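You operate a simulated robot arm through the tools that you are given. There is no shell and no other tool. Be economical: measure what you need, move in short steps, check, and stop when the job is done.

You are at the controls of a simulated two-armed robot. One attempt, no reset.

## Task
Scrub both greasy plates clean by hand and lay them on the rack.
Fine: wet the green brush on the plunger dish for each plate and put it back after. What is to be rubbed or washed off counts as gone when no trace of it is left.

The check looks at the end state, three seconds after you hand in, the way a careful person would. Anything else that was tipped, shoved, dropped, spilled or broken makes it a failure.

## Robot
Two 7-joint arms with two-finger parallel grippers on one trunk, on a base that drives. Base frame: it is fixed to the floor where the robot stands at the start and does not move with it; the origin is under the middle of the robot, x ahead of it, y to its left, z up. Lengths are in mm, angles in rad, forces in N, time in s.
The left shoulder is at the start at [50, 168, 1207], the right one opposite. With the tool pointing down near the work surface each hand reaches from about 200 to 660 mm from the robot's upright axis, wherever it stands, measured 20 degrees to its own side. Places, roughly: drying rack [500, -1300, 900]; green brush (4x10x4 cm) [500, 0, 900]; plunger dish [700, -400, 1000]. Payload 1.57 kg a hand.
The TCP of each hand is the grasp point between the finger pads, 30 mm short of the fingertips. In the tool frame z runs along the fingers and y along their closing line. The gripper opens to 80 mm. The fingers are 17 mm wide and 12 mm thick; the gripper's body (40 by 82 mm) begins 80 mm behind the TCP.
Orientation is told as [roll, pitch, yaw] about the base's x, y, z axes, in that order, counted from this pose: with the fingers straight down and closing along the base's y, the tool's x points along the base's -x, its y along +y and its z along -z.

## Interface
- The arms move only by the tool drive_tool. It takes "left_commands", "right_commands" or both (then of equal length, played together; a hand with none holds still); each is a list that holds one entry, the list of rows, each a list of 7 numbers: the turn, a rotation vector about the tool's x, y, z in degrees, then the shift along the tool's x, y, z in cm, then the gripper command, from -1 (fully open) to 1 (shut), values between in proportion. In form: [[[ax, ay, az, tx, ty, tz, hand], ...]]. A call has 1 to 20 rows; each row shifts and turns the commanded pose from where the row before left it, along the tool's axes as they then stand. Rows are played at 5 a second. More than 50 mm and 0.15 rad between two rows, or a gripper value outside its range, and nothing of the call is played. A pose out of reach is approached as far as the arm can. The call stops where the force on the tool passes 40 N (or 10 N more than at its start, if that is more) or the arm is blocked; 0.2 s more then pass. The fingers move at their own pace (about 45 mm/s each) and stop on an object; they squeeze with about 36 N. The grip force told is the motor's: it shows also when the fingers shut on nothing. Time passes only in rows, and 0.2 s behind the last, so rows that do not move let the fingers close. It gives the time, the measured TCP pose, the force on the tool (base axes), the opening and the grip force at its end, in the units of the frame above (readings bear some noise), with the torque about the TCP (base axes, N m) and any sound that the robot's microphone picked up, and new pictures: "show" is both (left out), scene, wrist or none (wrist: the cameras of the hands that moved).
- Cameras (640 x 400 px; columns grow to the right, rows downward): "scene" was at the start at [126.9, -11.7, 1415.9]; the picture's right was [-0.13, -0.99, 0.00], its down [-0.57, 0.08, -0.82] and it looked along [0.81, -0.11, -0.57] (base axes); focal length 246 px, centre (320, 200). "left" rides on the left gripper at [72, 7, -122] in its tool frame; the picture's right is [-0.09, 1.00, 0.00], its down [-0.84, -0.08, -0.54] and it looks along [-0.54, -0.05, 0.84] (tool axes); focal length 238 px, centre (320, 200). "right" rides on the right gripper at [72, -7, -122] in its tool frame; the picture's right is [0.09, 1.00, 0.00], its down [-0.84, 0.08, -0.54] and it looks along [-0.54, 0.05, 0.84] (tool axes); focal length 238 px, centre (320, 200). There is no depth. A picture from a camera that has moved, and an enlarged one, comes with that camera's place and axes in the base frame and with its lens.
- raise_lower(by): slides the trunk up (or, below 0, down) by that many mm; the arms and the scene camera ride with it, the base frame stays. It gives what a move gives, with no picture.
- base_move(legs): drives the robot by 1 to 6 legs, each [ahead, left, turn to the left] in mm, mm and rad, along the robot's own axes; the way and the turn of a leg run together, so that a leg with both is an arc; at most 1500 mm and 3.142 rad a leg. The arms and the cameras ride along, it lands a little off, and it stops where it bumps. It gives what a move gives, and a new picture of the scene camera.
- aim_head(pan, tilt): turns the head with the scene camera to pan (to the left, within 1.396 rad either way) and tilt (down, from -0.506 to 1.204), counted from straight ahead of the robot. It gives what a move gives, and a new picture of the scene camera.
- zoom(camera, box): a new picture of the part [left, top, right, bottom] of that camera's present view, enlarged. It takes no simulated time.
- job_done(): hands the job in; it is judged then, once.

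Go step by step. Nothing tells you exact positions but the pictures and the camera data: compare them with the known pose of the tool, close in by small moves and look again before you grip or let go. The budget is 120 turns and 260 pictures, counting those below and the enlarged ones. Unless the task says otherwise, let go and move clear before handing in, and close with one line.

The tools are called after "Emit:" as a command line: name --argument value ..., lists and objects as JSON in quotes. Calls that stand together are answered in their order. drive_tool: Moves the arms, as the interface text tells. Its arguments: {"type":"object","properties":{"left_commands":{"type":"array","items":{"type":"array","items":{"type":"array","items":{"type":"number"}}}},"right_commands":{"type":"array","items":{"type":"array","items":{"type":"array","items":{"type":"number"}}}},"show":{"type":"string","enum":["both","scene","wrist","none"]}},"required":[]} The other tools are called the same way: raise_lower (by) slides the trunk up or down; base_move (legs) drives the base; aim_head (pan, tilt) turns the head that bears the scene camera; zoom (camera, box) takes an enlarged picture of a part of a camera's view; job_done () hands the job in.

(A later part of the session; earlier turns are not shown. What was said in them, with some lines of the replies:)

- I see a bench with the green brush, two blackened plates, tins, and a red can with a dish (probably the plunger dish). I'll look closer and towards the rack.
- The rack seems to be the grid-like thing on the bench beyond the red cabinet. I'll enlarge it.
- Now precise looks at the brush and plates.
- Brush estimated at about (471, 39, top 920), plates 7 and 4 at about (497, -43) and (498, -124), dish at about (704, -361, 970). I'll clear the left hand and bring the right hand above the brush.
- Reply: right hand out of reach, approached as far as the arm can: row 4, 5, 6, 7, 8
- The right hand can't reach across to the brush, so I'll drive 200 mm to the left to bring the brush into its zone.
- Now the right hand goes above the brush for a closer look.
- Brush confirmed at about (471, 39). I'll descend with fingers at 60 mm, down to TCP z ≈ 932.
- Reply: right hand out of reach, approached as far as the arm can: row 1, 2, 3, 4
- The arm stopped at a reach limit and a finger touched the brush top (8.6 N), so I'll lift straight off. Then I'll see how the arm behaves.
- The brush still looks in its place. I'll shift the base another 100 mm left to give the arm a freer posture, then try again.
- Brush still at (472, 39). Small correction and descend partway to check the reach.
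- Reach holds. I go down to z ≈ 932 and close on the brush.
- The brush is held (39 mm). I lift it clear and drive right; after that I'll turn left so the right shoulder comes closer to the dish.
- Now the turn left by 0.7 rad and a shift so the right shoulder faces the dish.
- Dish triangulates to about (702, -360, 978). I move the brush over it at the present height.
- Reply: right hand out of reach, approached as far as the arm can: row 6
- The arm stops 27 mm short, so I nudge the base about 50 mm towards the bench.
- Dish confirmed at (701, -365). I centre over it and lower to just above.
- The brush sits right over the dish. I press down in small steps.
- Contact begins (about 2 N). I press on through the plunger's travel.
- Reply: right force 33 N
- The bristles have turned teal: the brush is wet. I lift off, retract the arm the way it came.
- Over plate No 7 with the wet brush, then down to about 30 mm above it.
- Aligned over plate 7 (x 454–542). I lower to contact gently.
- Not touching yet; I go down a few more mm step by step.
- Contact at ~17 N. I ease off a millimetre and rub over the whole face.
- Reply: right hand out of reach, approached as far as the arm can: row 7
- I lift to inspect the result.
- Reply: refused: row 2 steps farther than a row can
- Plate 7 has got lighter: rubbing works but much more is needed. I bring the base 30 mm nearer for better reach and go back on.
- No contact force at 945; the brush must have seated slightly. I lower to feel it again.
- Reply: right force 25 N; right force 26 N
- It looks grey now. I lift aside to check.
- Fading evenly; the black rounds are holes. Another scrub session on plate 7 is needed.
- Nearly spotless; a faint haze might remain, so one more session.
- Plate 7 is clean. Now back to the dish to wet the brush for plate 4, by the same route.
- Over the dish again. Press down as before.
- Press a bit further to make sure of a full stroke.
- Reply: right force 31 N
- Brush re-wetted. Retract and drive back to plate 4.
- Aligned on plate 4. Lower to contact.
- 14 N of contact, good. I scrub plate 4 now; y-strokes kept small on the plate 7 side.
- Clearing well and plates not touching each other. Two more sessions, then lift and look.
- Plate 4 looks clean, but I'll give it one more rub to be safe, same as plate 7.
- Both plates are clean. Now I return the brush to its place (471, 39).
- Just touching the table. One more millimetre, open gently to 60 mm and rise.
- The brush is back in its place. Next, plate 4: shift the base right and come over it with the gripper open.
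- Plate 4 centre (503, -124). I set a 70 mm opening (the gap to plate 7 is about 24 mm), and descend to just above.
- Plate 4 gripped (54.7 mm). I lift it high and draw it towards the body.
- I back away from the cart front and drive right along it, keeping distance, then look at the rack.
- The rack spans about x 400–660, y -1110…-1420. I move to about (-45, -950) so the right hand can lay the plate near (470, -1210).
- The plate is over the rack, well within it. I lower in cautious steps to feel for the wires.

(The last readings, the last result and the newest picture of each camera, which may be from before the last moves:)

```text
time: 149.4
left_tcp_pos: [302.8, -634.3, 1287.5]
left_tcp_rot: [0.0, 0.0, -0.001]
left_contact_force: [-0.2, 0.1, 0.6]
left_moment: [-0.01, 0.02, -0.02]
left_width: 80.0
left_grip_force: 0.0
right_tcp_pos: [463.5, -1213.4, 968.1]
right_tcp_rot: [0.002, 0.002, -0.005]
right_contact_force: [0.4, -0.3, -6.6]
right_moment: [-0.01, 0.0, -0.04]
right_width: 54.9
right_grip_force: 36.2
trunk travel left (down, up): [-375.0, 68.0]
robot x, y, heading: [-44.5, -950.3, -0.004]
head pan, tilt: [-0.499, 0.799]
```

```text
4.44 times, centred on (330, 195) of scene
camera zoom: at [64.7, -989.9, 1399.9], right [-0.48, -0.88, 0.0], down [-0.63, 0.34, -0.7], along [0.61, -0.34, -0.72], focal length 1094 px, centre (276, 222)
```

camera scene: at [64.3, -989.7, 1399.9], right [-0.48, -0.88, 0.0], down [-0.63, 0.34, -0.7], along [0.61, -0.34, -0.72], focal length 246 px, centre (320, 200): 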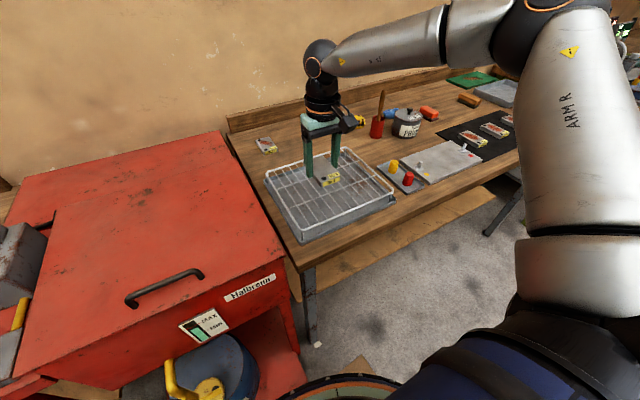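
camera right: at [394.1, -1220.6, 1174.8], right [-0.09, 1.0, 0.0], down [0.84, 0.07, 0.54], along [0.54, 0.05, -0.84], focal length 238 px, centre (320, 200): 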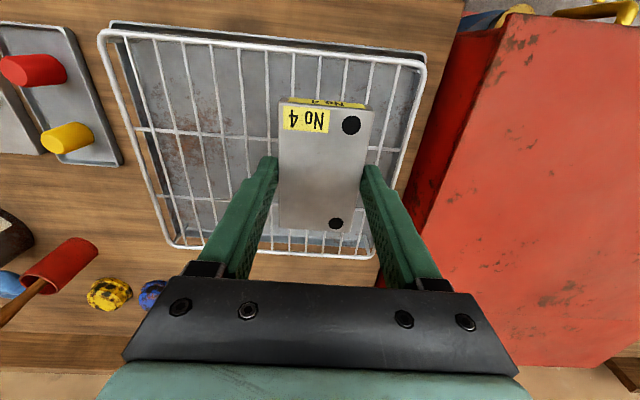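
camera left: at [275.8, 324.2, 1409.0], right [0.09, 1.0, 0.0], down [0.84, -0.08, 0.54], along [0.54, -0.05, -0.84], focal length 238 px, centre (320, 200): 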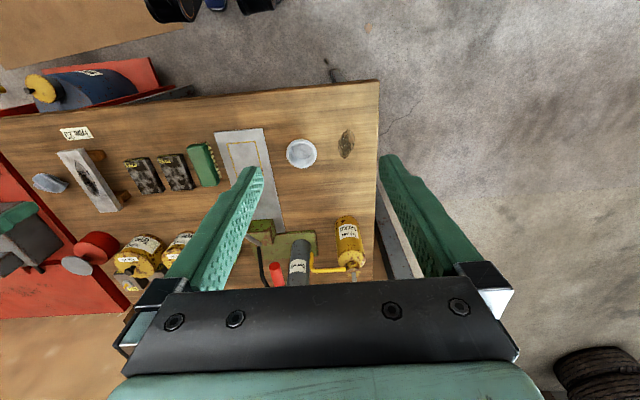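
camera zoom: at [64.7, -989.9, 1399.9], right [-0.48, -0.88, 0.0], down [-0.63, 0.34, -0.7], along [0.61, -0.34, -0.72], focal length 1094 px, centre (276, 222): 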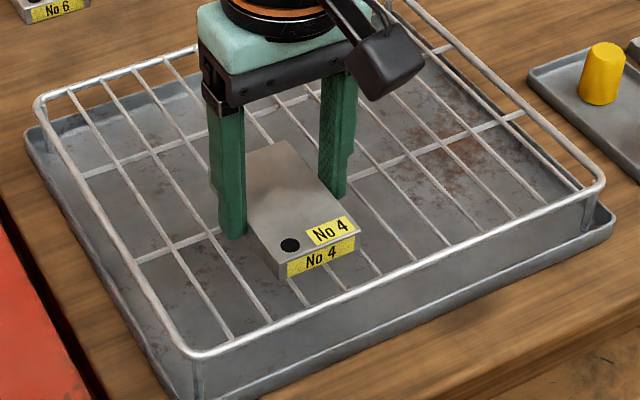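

Emit:
drive_tool --right_commands '[[[0, 0, 0, 0, 0, 0.3, 1], [0, 0, 0, 0, 0, 0.3, 1], [0, 0, 0, 0, 0, 0, 1]]]' --show "none"

Emit:
drive_tool --right_commands '[[[0, 0, 0, 0, 0, 0.3, 1], [0, 0, 0, 0, 0, 0, 1]]]' --show "none"

Emit:
drive_tool --right_commands '[[[0, 0, 0, 0, 0, 0.3, 1], [0, 0, 0, 0, 0, 0, 1]]]' --show "none"

Emit:
zoom --camera "scene" --box '[270, 150, 390, 240]'

```text
time: 150.2
left_tcp_pos: [302.4, -634.8, 1287.3]
left_tcp_rot: [0.0, 0.0, -0.002]
left_contact_force: [0.2, 0.6, -0.5]
left_moment: [-0.02, 0.01, 0.0]
left_width: 79.8
left_grip_force: 0.1
right_tcp_pos: [463.7, -1213.3, 962.1]
right_tcp_rot: [0.001, 0.0, -0.005]
right_contact_force: [-0.3, -0.7, -1.3]
right_moment: [-0.18, 0.18, 0.08]
right_width: 54.7
right_grip_force: 36.3
trunk travel left (down, up): [-375.0, 68.0]
robot x, y, heading: [-46.1, -946.4, -0.001]
head pan, tilt: [-0.499, 0.799]
```

```text
time: 150.8
left_tcp_pos: [300.0, -633.8, 1287.4]
left_tcp_rot: [0.001, -0.002, -0.002]
left_contact_force: [0.3, -0.8, 0.1]
left_moment: [0.0, -0.01, -0.01]
left_width: 80.1
left_grip_force: 0.1
right_tcp_pos: [464.2, -1212.5, 962.6]
right_tcp_rot: [0.002, -0.005, -0.007]
right_contact_force: [0.3, -3.1, 17.0]
right_moment: [-0.17, 0.85, 0.14]
right_width: 54.7
right_grip_force: 35.6
trunk travel left (down, up): [-375.0, 68.0]
robot x, y, heading: [-42.6, -949.6, 0.003]
head pan, tilt: [-0.499, 0.799]
```

```text
time: 151.4
left_tcp_pos: [299.9, -635.1, 1287.8]
left_tcp_rot: [0.001, -0.004, -0.003]
left_contact_force: [0.4, -0.2, -0.1]
left_moment: [0.04, 0.01, 0.01]
left_width: 80.2
left_grip_force: 0.0
right_tcp_pos: [463.5, -1213.1, 961.9]
right_tcp_rot: [0.001, -0.009, -0.007]
right_contact_force: [0.6, -7.5, 27.4]
right_moment: [-0.29, -0.07, 0.14]
right_width: 54.7
right_grip_force: 36.2
trunk travel left (down, up): [-375.0, 68.0]
robot x, y, heading: [-46.5, -951.4, -0.001]
head pan, tilt: [-0.499, 0.799]
```

```text
4.44 times, centred on (330, 195) of scene
camera zoom: at [61.5, -989.2, 1400.4], right [-0.48, -0.88, 0.0], down [-0.63, 0.34, -0.7], along [0.61, -0.34, -0.72], focal length 1094 px, centre (276, 222)
```

zoom: 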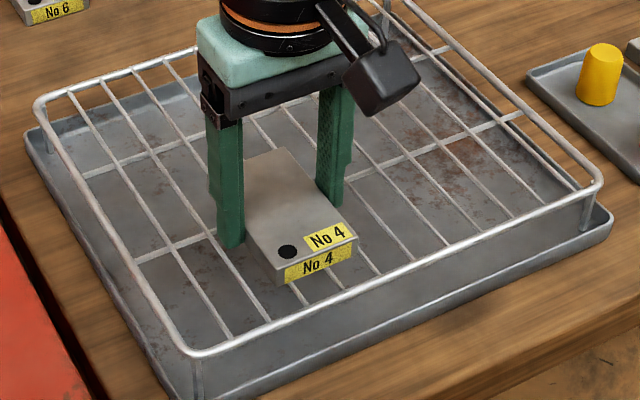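

Firm contact on the wires. I ease the pressure off, open, and rise.

Emit:
drive_tool --right_commands '[[[0, 0, 0, 0, 0, -0.2, 1], [0, 0, 0, 0, 0, -0.2, 1], [0, 0, 0, 0, 0, 0, 1], [0, 0, 0, 0, 0, 0, -0.5], [0, 0, 0, 0, 0, 0, -0.7], [0, 0, 0, 0, 0, 0, -0.7], [0, 0, 0, 0, 0, -2, -0.7], [0, 0, 0, 0, 0, -4, -0.7], [0, 0, 0, 0, 0, -4, -0.7], [0, 0, 0, 0, 0, -4, -0.7], [0, 0, 0, 0, 0, -4, -0.7], [0, 0, 0, 3, 0, -4, -0.7], [0, 0, 0, 4, 0, -3, -0.7], [0, 0, 0, 4, 0, -1, -0.7], [0, 0, 0, 0, 0, 0, -0.7]]]' --show "wrist"

Emit:
zoom --camera "scene" --box '[240, 130, 400, 250]'

```text
time: 154.7
left_tcp_pos: [302.9, -633.6, 1286.1]
left_tcp_rot: [0.0, 0.001, -0.001]
left_contact_force: [0.7, 0.1, -0.3]
left_moment: [-0.01, 0.02, 0.0]
left_width: 80.0
left_grip_force: 0.0
right_tcp_pos: [351.9, -1214.4, 1222.8]
right_tcp_rot: [0.002, 0.002, -0.007]
right_contact_force: [-0.3, -0.5, 0.2]
right_moment: [0.0, -0.03, 0.01]
right_width: 67.8
right_grip_force: 0.1
trunk travel left (down, up): [-375.0, 68.0]
robot x, y, heading: [-46.3, -947.8, -0.002]
head pan, tilt: [-0.499, 0.799]
camera right: at [281.7, -1220.5, 1342.9], right [-0.09, 1.0, 0.0], down [0.84, 0.07, 0.54], along [0.54, 0.05, -0.84], focal length 238 px, centre (320, 200)
```

right: 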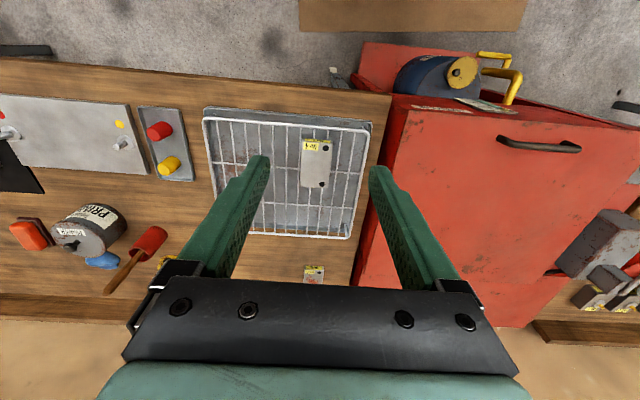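

```text
3.33 times, centred on (320, 190) of scene
camera zoom: at [64.8, -989.4, 1399.8], right [-0.48, -0.88, 0.0], down [-0.63, 0.34, -0.7], along [0.61, -0.34, -0.72], focal length 820 px, centre (320, 233)
```

zoom: 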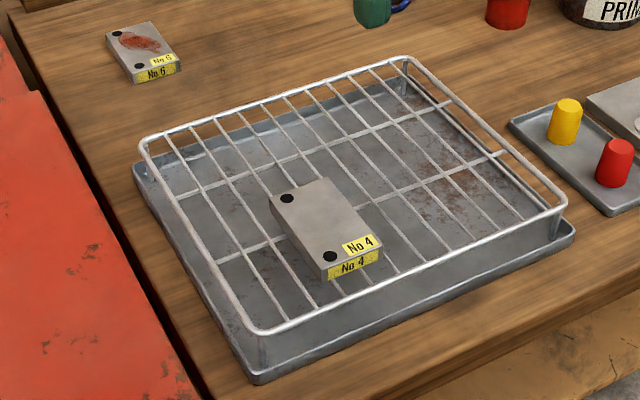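

Plate 4 lies flat on the rack. Now back for plate 7 along the same lane.

Emit:
base_move --legs '[[-105, 0, 0], [0, 1180, 0], [160, 0, 0]]'

Emit:
drive_tool --right_commands '[[[0, 0, 0, 0, 0, 4, -0.75], [0, 0, 0, 0, 0, 4, -0.75], [0, 0, 0, 0, 0, 4, -0.75], [0, 0, 0, 0, 0, 4, -0.75], [0, 0, 0, 0, 0, 4, -0.75], [0, 0, 0, 0, 0, 0, -0.75]]]' --show "wrist"

```text
time: 162.4
left_tcp_pos: [382.0, 531.7, 1286.9]
left_tcp_rot: [-0.001, 0.0, -0.023]
left_contact_force: [-0.4, 0.3, 0.3]
left_moment: [-0.02, 0.0, 0.0]
left_width: 80.3
left_grip_force: 0.0
right_tcp_pos: [419.8, -49.2, 1221.9]
right_tcp_rot: [0.001, -0.001, -0.026]
right_contact_force: [0.3, 0.4, 0.0]
right_moment: [0.0, 0.02, -0.03]
right_width: 68.1
right_grip_force: 0.0
trunk travel left (down, up): [-375.0, 68.0]
robot x, y, heading: [27.1, 224.1, -0.024]
head pan, tilt: [-0.499, 0.799]
camera scene: at [136.7, 181.9, 1399.8], right [-0.5, -0.87, 0.0], down [-0.62, 0.36, -0.7], along [0.6, -0.35, -0.72], focal length 246 px, centre (320, 200)
```

scene: 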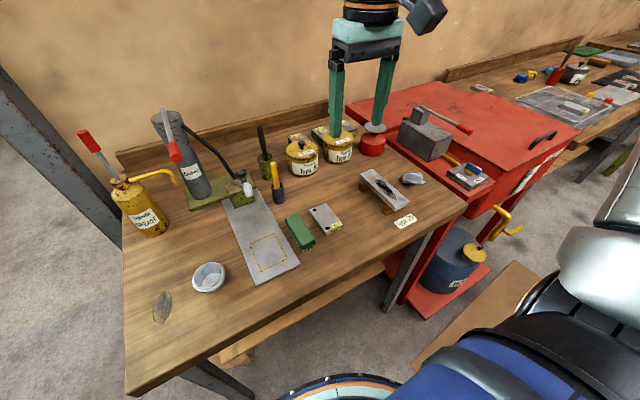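

```text
time: 163.8
left_tcp_pos: [380.1, 532.1, 1287.7]
left_tcp_rot: [0.001, -0.002, -0.023]
left_contact_force: [-0.1, -0.2, 0.0]
left_moment: [-0.01, -0.05, 0.0]
left_width: 79.7
left_grip_force: 0.0
right_tcp_pos: [418.9, -49.0, 1023.7]
right_tcp_rot: [0.001, 0.001, -0.026]
right_contact_force: [0.7, 0.1, 0.2]
right_moment: [-0.02, 0.03, 0.05]
right_width: 70.2
right_grip_force: 0.1
trunk travel left (down, up): [-375.0, 68.0]
robot x, y, heading: [28.1, 224.2, -0.027]
head pan, tilt: [-0.499, 0.799]
camera right: at [348.9, -53.7, 1144.2], right [-0.07, 1.0, 0.0], down [0.84, 0.05, 0.54], along [0.54, 0.04, -0.84], focal length 238 px, centre (320, 200)
```

right: 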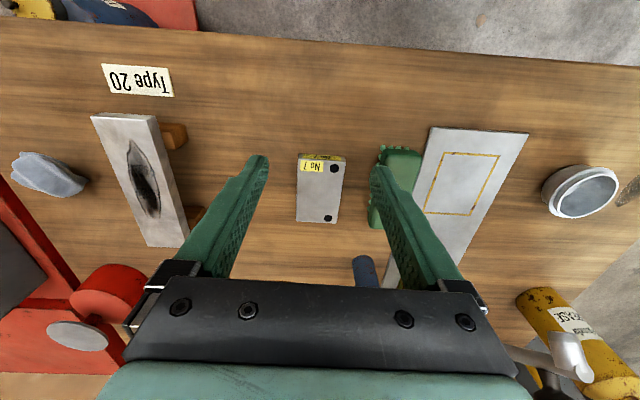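

Emit:
drive_tool --right_commands '[[[0, 0, 0, -4, 0.4, 0, -0.75], [0, 0, 0, -3.8, 0.4, 0, -0.75], [0, 0, 0, 0, 0, 4, -0.75], [0, 0, 0, 0, 0, 4.3, -0.75], [0, 0, 0, 0, 0, 0, -0.75]]]' --show "wrist"

Emit:
zoom --camera "scene" --box '[270, 180, 370, 255]'

```text
time: 165.0
left_tcp_pos: [379.9, 532.1, 1286.9]
left_tcp_rot: [0.001, -0.002, -0.024]
left_contact_force: [0.4, -0.7, 0.5]
left_moment: [0.03, -0.02, -0.01]
left_width: 79.9
left_grip_force: 0.0
right_tcp_pos: [496.5, -39.7, 939.8]
right_tcp_rot: [0.001, -0.001, -0.027]
right_contact_force: [-0.5, -0.2, -0.1]
right_moment: [-0.05, 0.0, -0.01]
right_width: 70.2
right_grip_force: 0.0
trunk travel left (down, up): [-375.0, 68.0]
robot x, y, heading: [27.4, 227.0, -0.023]
head pan, tilt: [-0.499, 0.799]
camera right: at [426.8, -45.6, 1061.1], right [-0.07, 1.0, 0.0], down [0.84, 0.05, 0.54], along [0.54, 0.04, -0.84], focal length 238 px, centre (320, 200)
```

right: 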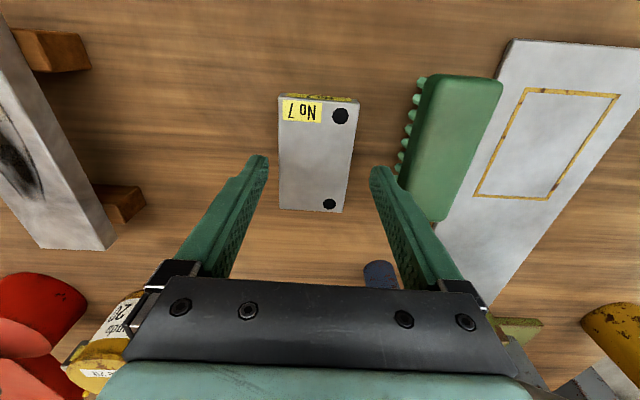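

```text
5.33 times, centred on (320, 218) of scene
camera zoom: at [135.5, 182.1, 1400.0], right [-0.5, -0.87, 0.0], down [-0.62, 0.36, -0.7], along [0.6, -0.35, -0.72], focal length 1313 px, centre (320, 107)
```

zoom: 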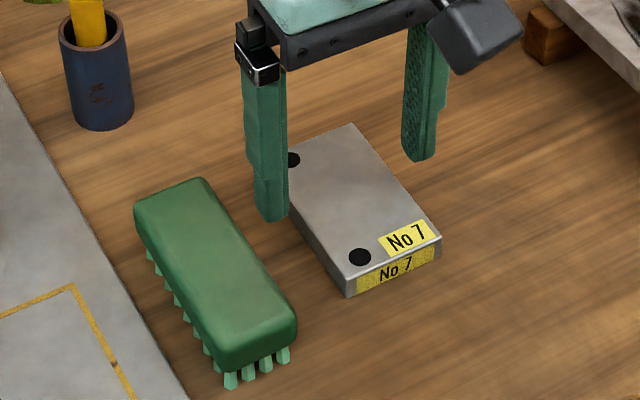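

Emit:
drive_tool --right_commands '[[[0, 0, 0, 0, -0.25, 1.3, -0.75], [0, 0, 0, 0, 0, 1.3, -0.75], [0, 0, 0, 0, 0, 0, -0.75], [0, 0, 0, 0, 0, 0, 0], [0, 0, 0, 0, 0, 0, 1], [0, 0, 0, 0, 0, 0, 1], [0, 0, 0, 0, 0, 0, 1]]]' --show "wrist"

```text
time: 166.6
left_tcp_pos: [380.8, 532.4, 1287.1]
left_tcp_rot: [-0.002, -0.001, -0.023]
left_contact_force: [-0.8, -0.7, 1.2]
left_moment: [0.01, -0.01, -0.02]
left_width: 80.1
left_grip_force: 0.1
right_tcp_pos: [497.2, -44.5, 915.0]
right_tcp_rot: [0.001, 0.0, -0.026]
right_contact_force: [0.5, 0.9, -0.9]
right_moment: [0.04, -0.14, 0.09]
right_width: 54.5
right_grip_force: 36.7
trunk travel left (down, up): [-375.0, 68.0]
robot x, y, heading: [25.2, 224.8, -0.026]
head pan, tilt: [-0.499, 0.799]
camera right: at [426.7, -49.5, 1035.5], right [-0.07, 1.0, 0.0], down [0.84, 0.05, 0.54], along [0.54, 0.04, -0.84], focal length 238 px, centre (320, 200)
```

right: 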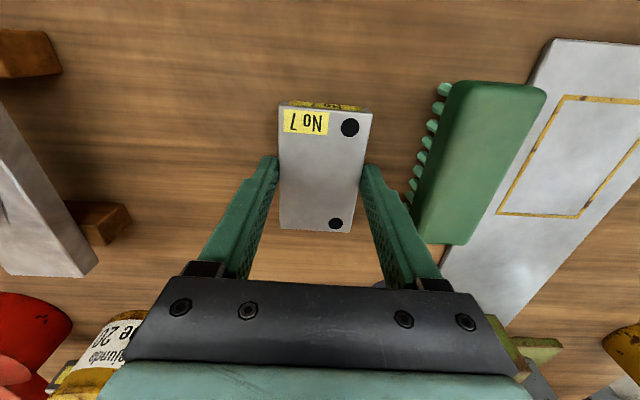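

Plate 7 is gripped. Lift, draw in, and drive back to the rack.

Emit:
drive_tool --right_commands '[[[0, 0, 0, 0, 0, -3, 1], [0, 0, 0, 0, 0, -4.5, 1], [0, 0, 0, 0, 0, -4.5, 1], [0, 0, 0, 0, 0, -4.5, 1], [0, 0, 0, 1, 0, -4.5, 1], [0, 0, 0, 2, 0, -4, 1], [0, 0, 0, 2, 0, -4, 1], [0, 0, 0, 3, 0, -2, 1], [0, 0, 0, 3, 0, 0, 1], [0, 0, 0, 0, 0, 0, 1]]]' --show "wrist"

Emit:
base_move --legs '[[-175, 0, 0.026], [0, -1275, 0]]'

```text
time: 168.8
left_tcp_pos: [381.7, 531.9, 1286.7]
left_tcp_rot: [-0.001, 0.0, -0.023]
left_contact_force: [0.4, 0.8, -0.5]
left_moment: [-0.02, 0.0, -0.01]
left_width: 80.0
left_grip_force: 0.1
right_tcp_pos: [387.7, -42.3, 1222.4]
right_tcp_rot: [0.003, 0.002, -0.026]
right_contact_force: [0.4, -0.1, -6.0]
right_moment: [0.01, 0.01, 0.02]
right_width: 54.6
right_grip_force: 36.3
trunk travel left (down, up): [-375.0, 68.0]
robot x, y, heading: [24.1, 220.9, -0.024]
head pan, tilt: [-0.499, 0.799]
camera right: at [316.4, -46.8, 1342.8], right [-0.07, 1.0, 0.0], down [0.84, 0.05, 0.54], along [0.54, 0.04, -0.84], focal length 238 px, centre (320, 200)
```

right: 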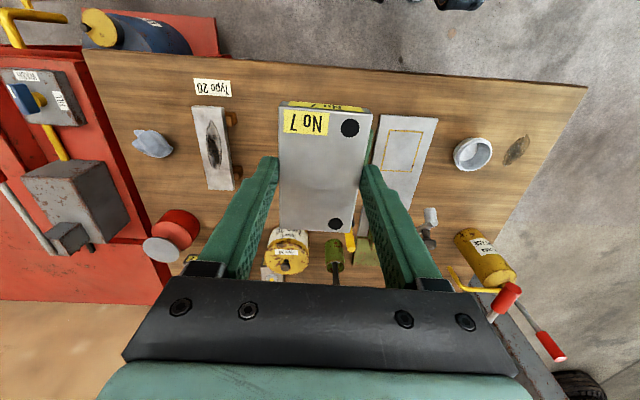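

```text
time: 176.4
left_tcp_pos: [189.9, -765.4, 1286.7]
left_tcp_rot: [0.0, -0.003, -0.016]
left_contact_force: [0.1, 1.0, 1.1]
left_moment: [-0.03, -0.03, 0.01]
left_width: 80.2
left_grip_force: 0.0
right_tcp_pos: [201.8, -1339.3, 1222.8]
right_tcp_rot: [0.001, -0.001, -0.019]
right_contact_force: [0.1, -0.4, -6.6]
right_moment: [0.02, -0.02, -0.02]
right_width: 54.5
right_grip_force: 36.0
trunk travel left (down, up): [-375.0, 68.0]
robot x, y, heading: [-161.3, -1079.4, -0.015]
head pan, tilt: [-0.499, 0.799]
camera scene: at [-51.9, -1117.5, 1399.9], right [-0.49, -0.87, 0.0], down [-0.62, 0.35, -0.7], along [0.61, -0.34, -0.72], focal length 246 px, centre (320, 200)
```

scene: 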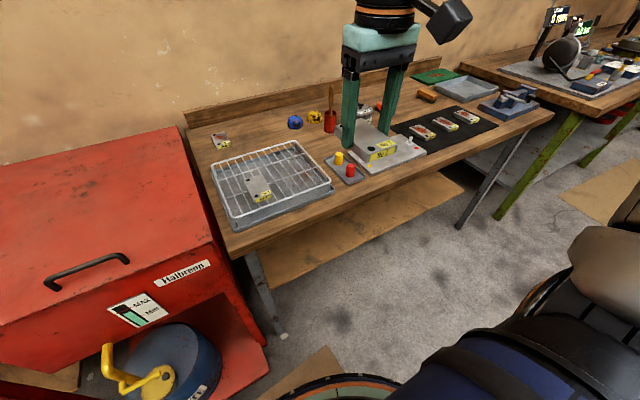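

Emit:
base_move --legs '[[118, 22, 0.015]]'

Emit:
drive_tool --right_commands '[[[0, 0, 0, -4, 0, 0, 1], [0, 0, 0, -4, 0, 1, 1], [0, 0, 0, -3.5, 0, 3, 1], [0, 0, 0, -3, 0, 3.5, 1], [0, 0, 0, 0, 0, 4.5, 1], [0, 0, 0, 0, 0, 4.5, 1], [0, 0, 0, 0, 0, 0, 1]]]' --show "wrist"

Emit:
zoom --camera "scene" --box '[190, 110, 390, 250]'

```text
time: 177.7
left_tcp_pos: [302.6, -736.6, 1287.0]
left_tcp_rot: [-0.001, 0.0, 0.005]
left_contact_force: [0.8, 0.6, 0.2]
left_moment: [0.01, 0.01, 0.0]
left_width: 80.0
left_grip_force: 0.1
right_tcp_pos: [322.3, -1310.0, 1221.9]
right_tcp_rot: [0.0, 0.002, 0.001]
right_contact_force: [1.0, -0.5, -5.6]
right_moment: [0.05, 0.03, 0.03]
right_width: 54.7
right_grip_force: 35.9
trunk travel left (down, up): [-375.0, 68.0]
robot x, y, heading: [-44.7, -1054.4, 0.005]
head pan, tilt: [-0.499, 0.799]
camera scene: at [66.2, -1093.8, 1399.8], right [-0.48, -0.88, 0.0], down [-0.63, 0.34, -0.7], along [0.61, -0.33, -0.72], focal length 246 px, centre (320, 200)
```

scene: 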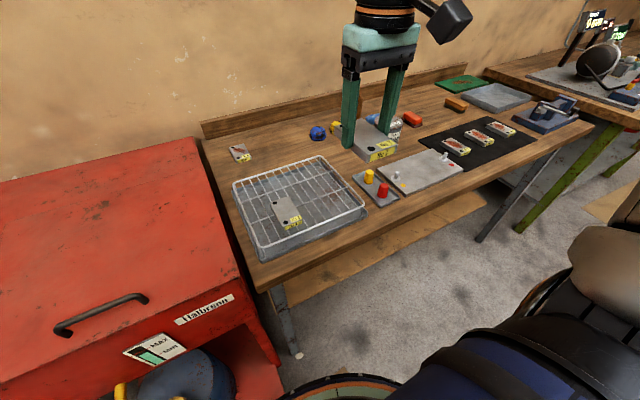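

```text
time: 179.3
left_tcp_pos: [300.1, -737.8, 1287.9]
left_tcp_rot: [0.001, -0.001, 0.004]
left_contact_force: [0.1, 0.6, 0.3]
left_moment: [0.01, 0.03, -0.01]
left_width: 80.1
left_grip_force: 0.1
right_tcp_pos: [465.8, -1310.7, 1057.7]
right_tcp_rot: [0.004, -0.001, 0.001]
right_contact_force: [-0.1, -0.4, -5.5]
right_moment: [0.0, 0.03, 0.0]
right_width: 54.4
right_grip_force: 36.1
trunk travel left (down, up): [-375.0, 68.0]
robot x, y, heading: [-43.7, -1055.2, 0.002]
head pan, tilt: [-0.499, 0.799]
camera right: at [395.9, -1317.5, 1177.3], right [-0.09, 1.0, 0.0], down [0.84, 0.08, 0.54], along [0.54, 0.05, -0.84], focal length 238 px, centre (320, 200)
```

right: 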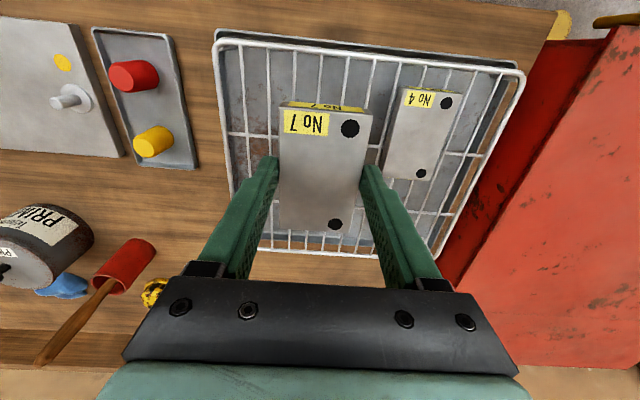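

```text
2.86 times, centred on (290, 180) of scene
camera zoom: at [64.8, -1093.8, 1399.9], right [-0.48, -0.88, 0.0], down [-0.63, 0.34, -0.7], along [0.61, -0.33, -0.72], focal length 703 px, centre (406, 257)
```

zoom: 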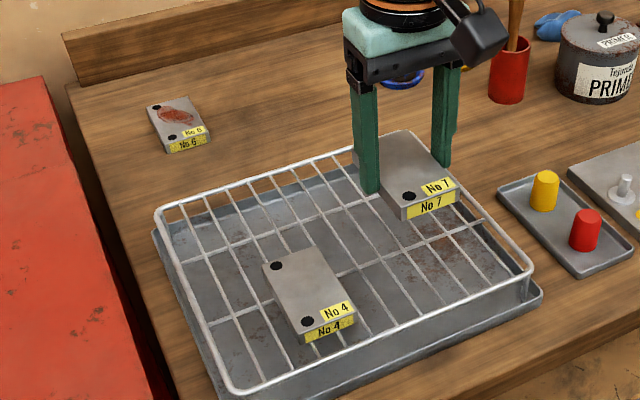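

Good spot with clear space to plate 4. I lower in steps.

Emit:
drive_tool --right_commands '[[[0, 0, 0, 0, 0, 4, 1], [0, 0, 0, 0, 0, 3.5, 1], [0, 0, 0, 0, 0, 1, 1], [0, 0, 0, 0, 0, 0.4, 1], [0, 0, 0, 0, 0, 0, 1]]]' --show "none"

Emit:
drive_tool --right_commands '[[[0, 0, 0, 0, 0, 0.3, 1], [0, 0, 0, 0, 0, 0.2, 1], [0, 0, 0, 0, 0, 0, 1]]]' --show "none"

```text
time: 180.5
left_tcp_pos: [301.8, -737.4, 1286.5]
left_tcp_rot: [0.0, -0.002, 0.004]
left_contact_force: [-0.3, -0.3, -0.5]
left_moment: [0.04, 0.01, 0.02]
left_width: 80.0
left_grip_force: 0.1
right_tcp_pos: [466.6, -1311.3, 969.6]
right_tcp_rot: [0.0, 0.001, 0.0]
right_contact_force: [0.4, 0.3, -6.4]
right_moment: [-0.01, 0.02, 0.03]
right_width: 54.6
right_grip_force: 36.0
trunk travel left (down, up): [-375.0, 68.0]
robot x, y, heading: [-48.8, -1054.3, 0.005]
head pan, tilt: [-0.499, 0.799]
```

```text
time: 181.3
left_tcp_pos: [300.0, -737.0, 1286.8]
left_tcp_rot: [0.001, -0.002, 0.004]
left_contact_force: [-0.2, -0.1, -0.1]
left_moment: [-0.01, 0.01, 0.02]
left_width: 80.0
left_grip_force: 0.0
right_tcp_pos: [466.4, -1311.8, 965.3]
right_tcp_rot: [0.002, 0.001, 0.0]
right_contact_force: [-0.1, -1.0, 2.7]
right_moment: [-0.12, 0.37, 0.04]
right_width: 54.6
right_grip_force: 36.0
trunk travel left (down, up): [-375.0, 68.0]
robot x, y, heading: [-46.1, -1053.1, 0.002]
head pan, tilt: [-0.499, 0.799]
```

Contact. A touch more, then release and rise clear.

Emit:
drive_tool --right_commands '[[[0, 0, 0, 0, 0, 0.1, 1], [0, 0, 0, 0, 0, 0, 1], [0, 0, 0, 0, 0, 0, -0.4], [0, 0, 0, 0, 0, 0, -0.6], [0, 0, 0, 0, 0, 0, -0.6], [0, 0, 0, 0, 0, -2, -0.6], [0, 0, 0, 0, 0, -4, -0.6], [0, 0, 0, 0, 0, -4, -0.6], [0, 0, 0, 0, 0, -4, -0.6], [0, 0, 0, 0, 0, -4, -0.6], [0, 0, 0, 3, 0, -4, -0.6], [0, 0, 0, 4, 0, -3, -0.6], [0, 0, 0, 4, 0, -1, -0.6], [0, 0, 0, 0, 0, 0, -0.6]]]' --show "wrist"

Emit:
zoom --camera "scene" --box '[210, 140, 390, 265]'

```text
time: 184.3
left_tcp_pos: [301.3, -737.5, 1286.9]
left_tcp_rot: [0.001, -0.001, 0.003]
left_contact_force: [-0.7, -0.1, -0.2]
left_moment: [-0.02, 0.03, 0.0]
left_width: 79.9
left_grip_force: 0.0
right_tcp_pos: [356.1, -1310.7, 1222.8]
right_tcp_rot: [0.001, 0.003, -0.001]
right_contact_force: [-0.7, -1.6, 0.2]
right_moment: [0.01, 0.01, 0.01]
right_width: 64.1
right_grip_force: 0.0
trunk travel left (down, up): [-375.0, 68.0]
robot x, y, heading: [-44.2, -1057.4, 0.005]
head pan, tilt: [-0.499, 0.799]
camera right: at [285.5, -1316.9, 1343.3], right [-0.09, 1.0, 0.0], down [0.84, 0.08, 0.54], along [0.54, 0.05, -0.84], focal length 238 px, centre (320, 200)
```

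right: 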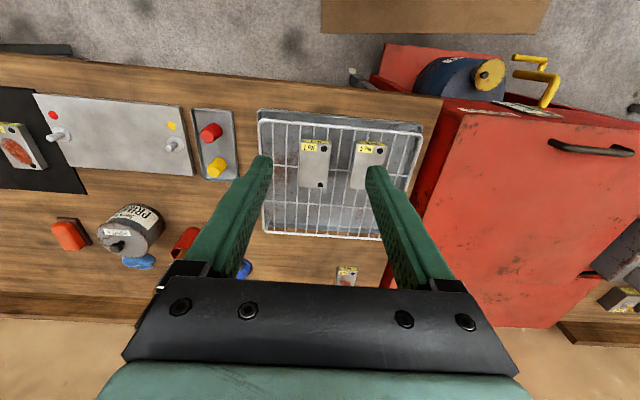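

```text
3.20 times, centred on (300, 202) of scene
camera zoom: at [65.4, -1093.5, 1399.8], right [-0.48, -0.88, 0.0], down [-0.63, 0.34, -0.7], along [0.61, -0.33, -0.72], focal length 788 px, centre (384, 192)
```

zoom: 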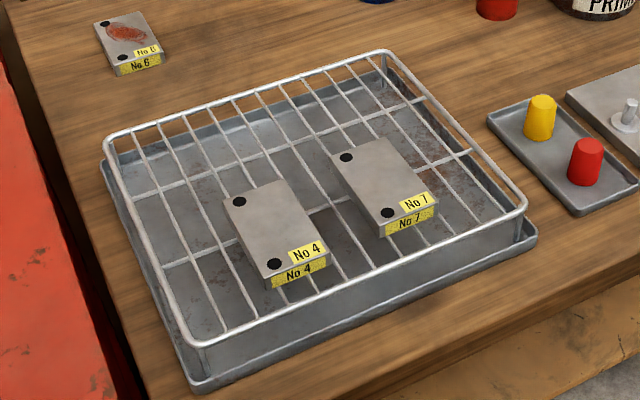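

Both plates lie on the rack. A last close look for traces.

Emit:
zoom --camera "right" --box '[280, 125, 400, 200]'

Emit:
zoom --camera "scene" --box '[265, 180, 345, 235]'

```text
5.33 times, centred on (340, 162) of right
camera zoom: at [285.5, -1316.9, 1343.3], right [-0.09, 1.0, 0.0], down [0.84, 0.08, 0.54], along [0.54, 0.05, -0.84], focal length 1271 px, centre (213, 400)
```

zoom: 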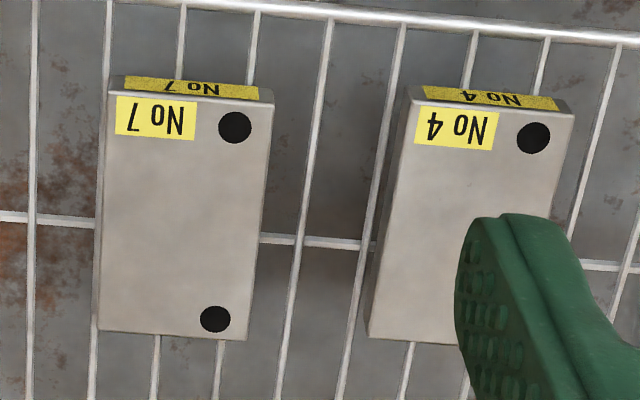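

```text
7.27 times, centred on (305, 208) of scene
camera zoom: at [65.4, -1093.5, 1399.8], right [-0.48, -0.88, 0.0], down [-0.63, 0.34, -0.7], along [0.61, -0.33, -0.72], focal length 1790 px, centre (429, 146)
```

zoom: 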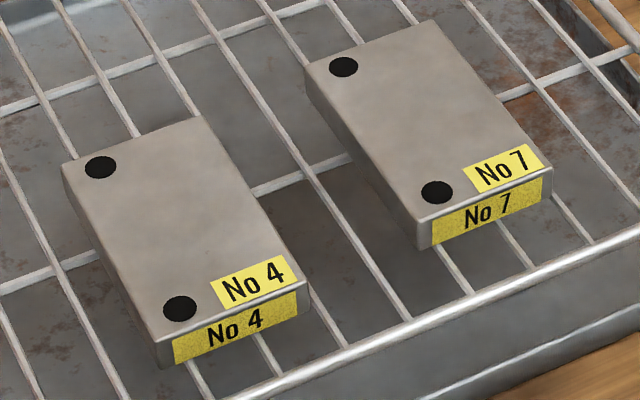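

Both plates are clean and lie flat on the rack, the brush is back in its place, and both hands are clear. I'm handing in.

Emit:
job_done

```text
The job is handed in.
```

Plates No 4 and No 7 are scrubbed clean, with no grease visible in close-ups. Both lie on the drying rack, and the green brush, wetted on the plunger dish for each plate, is back in its place.
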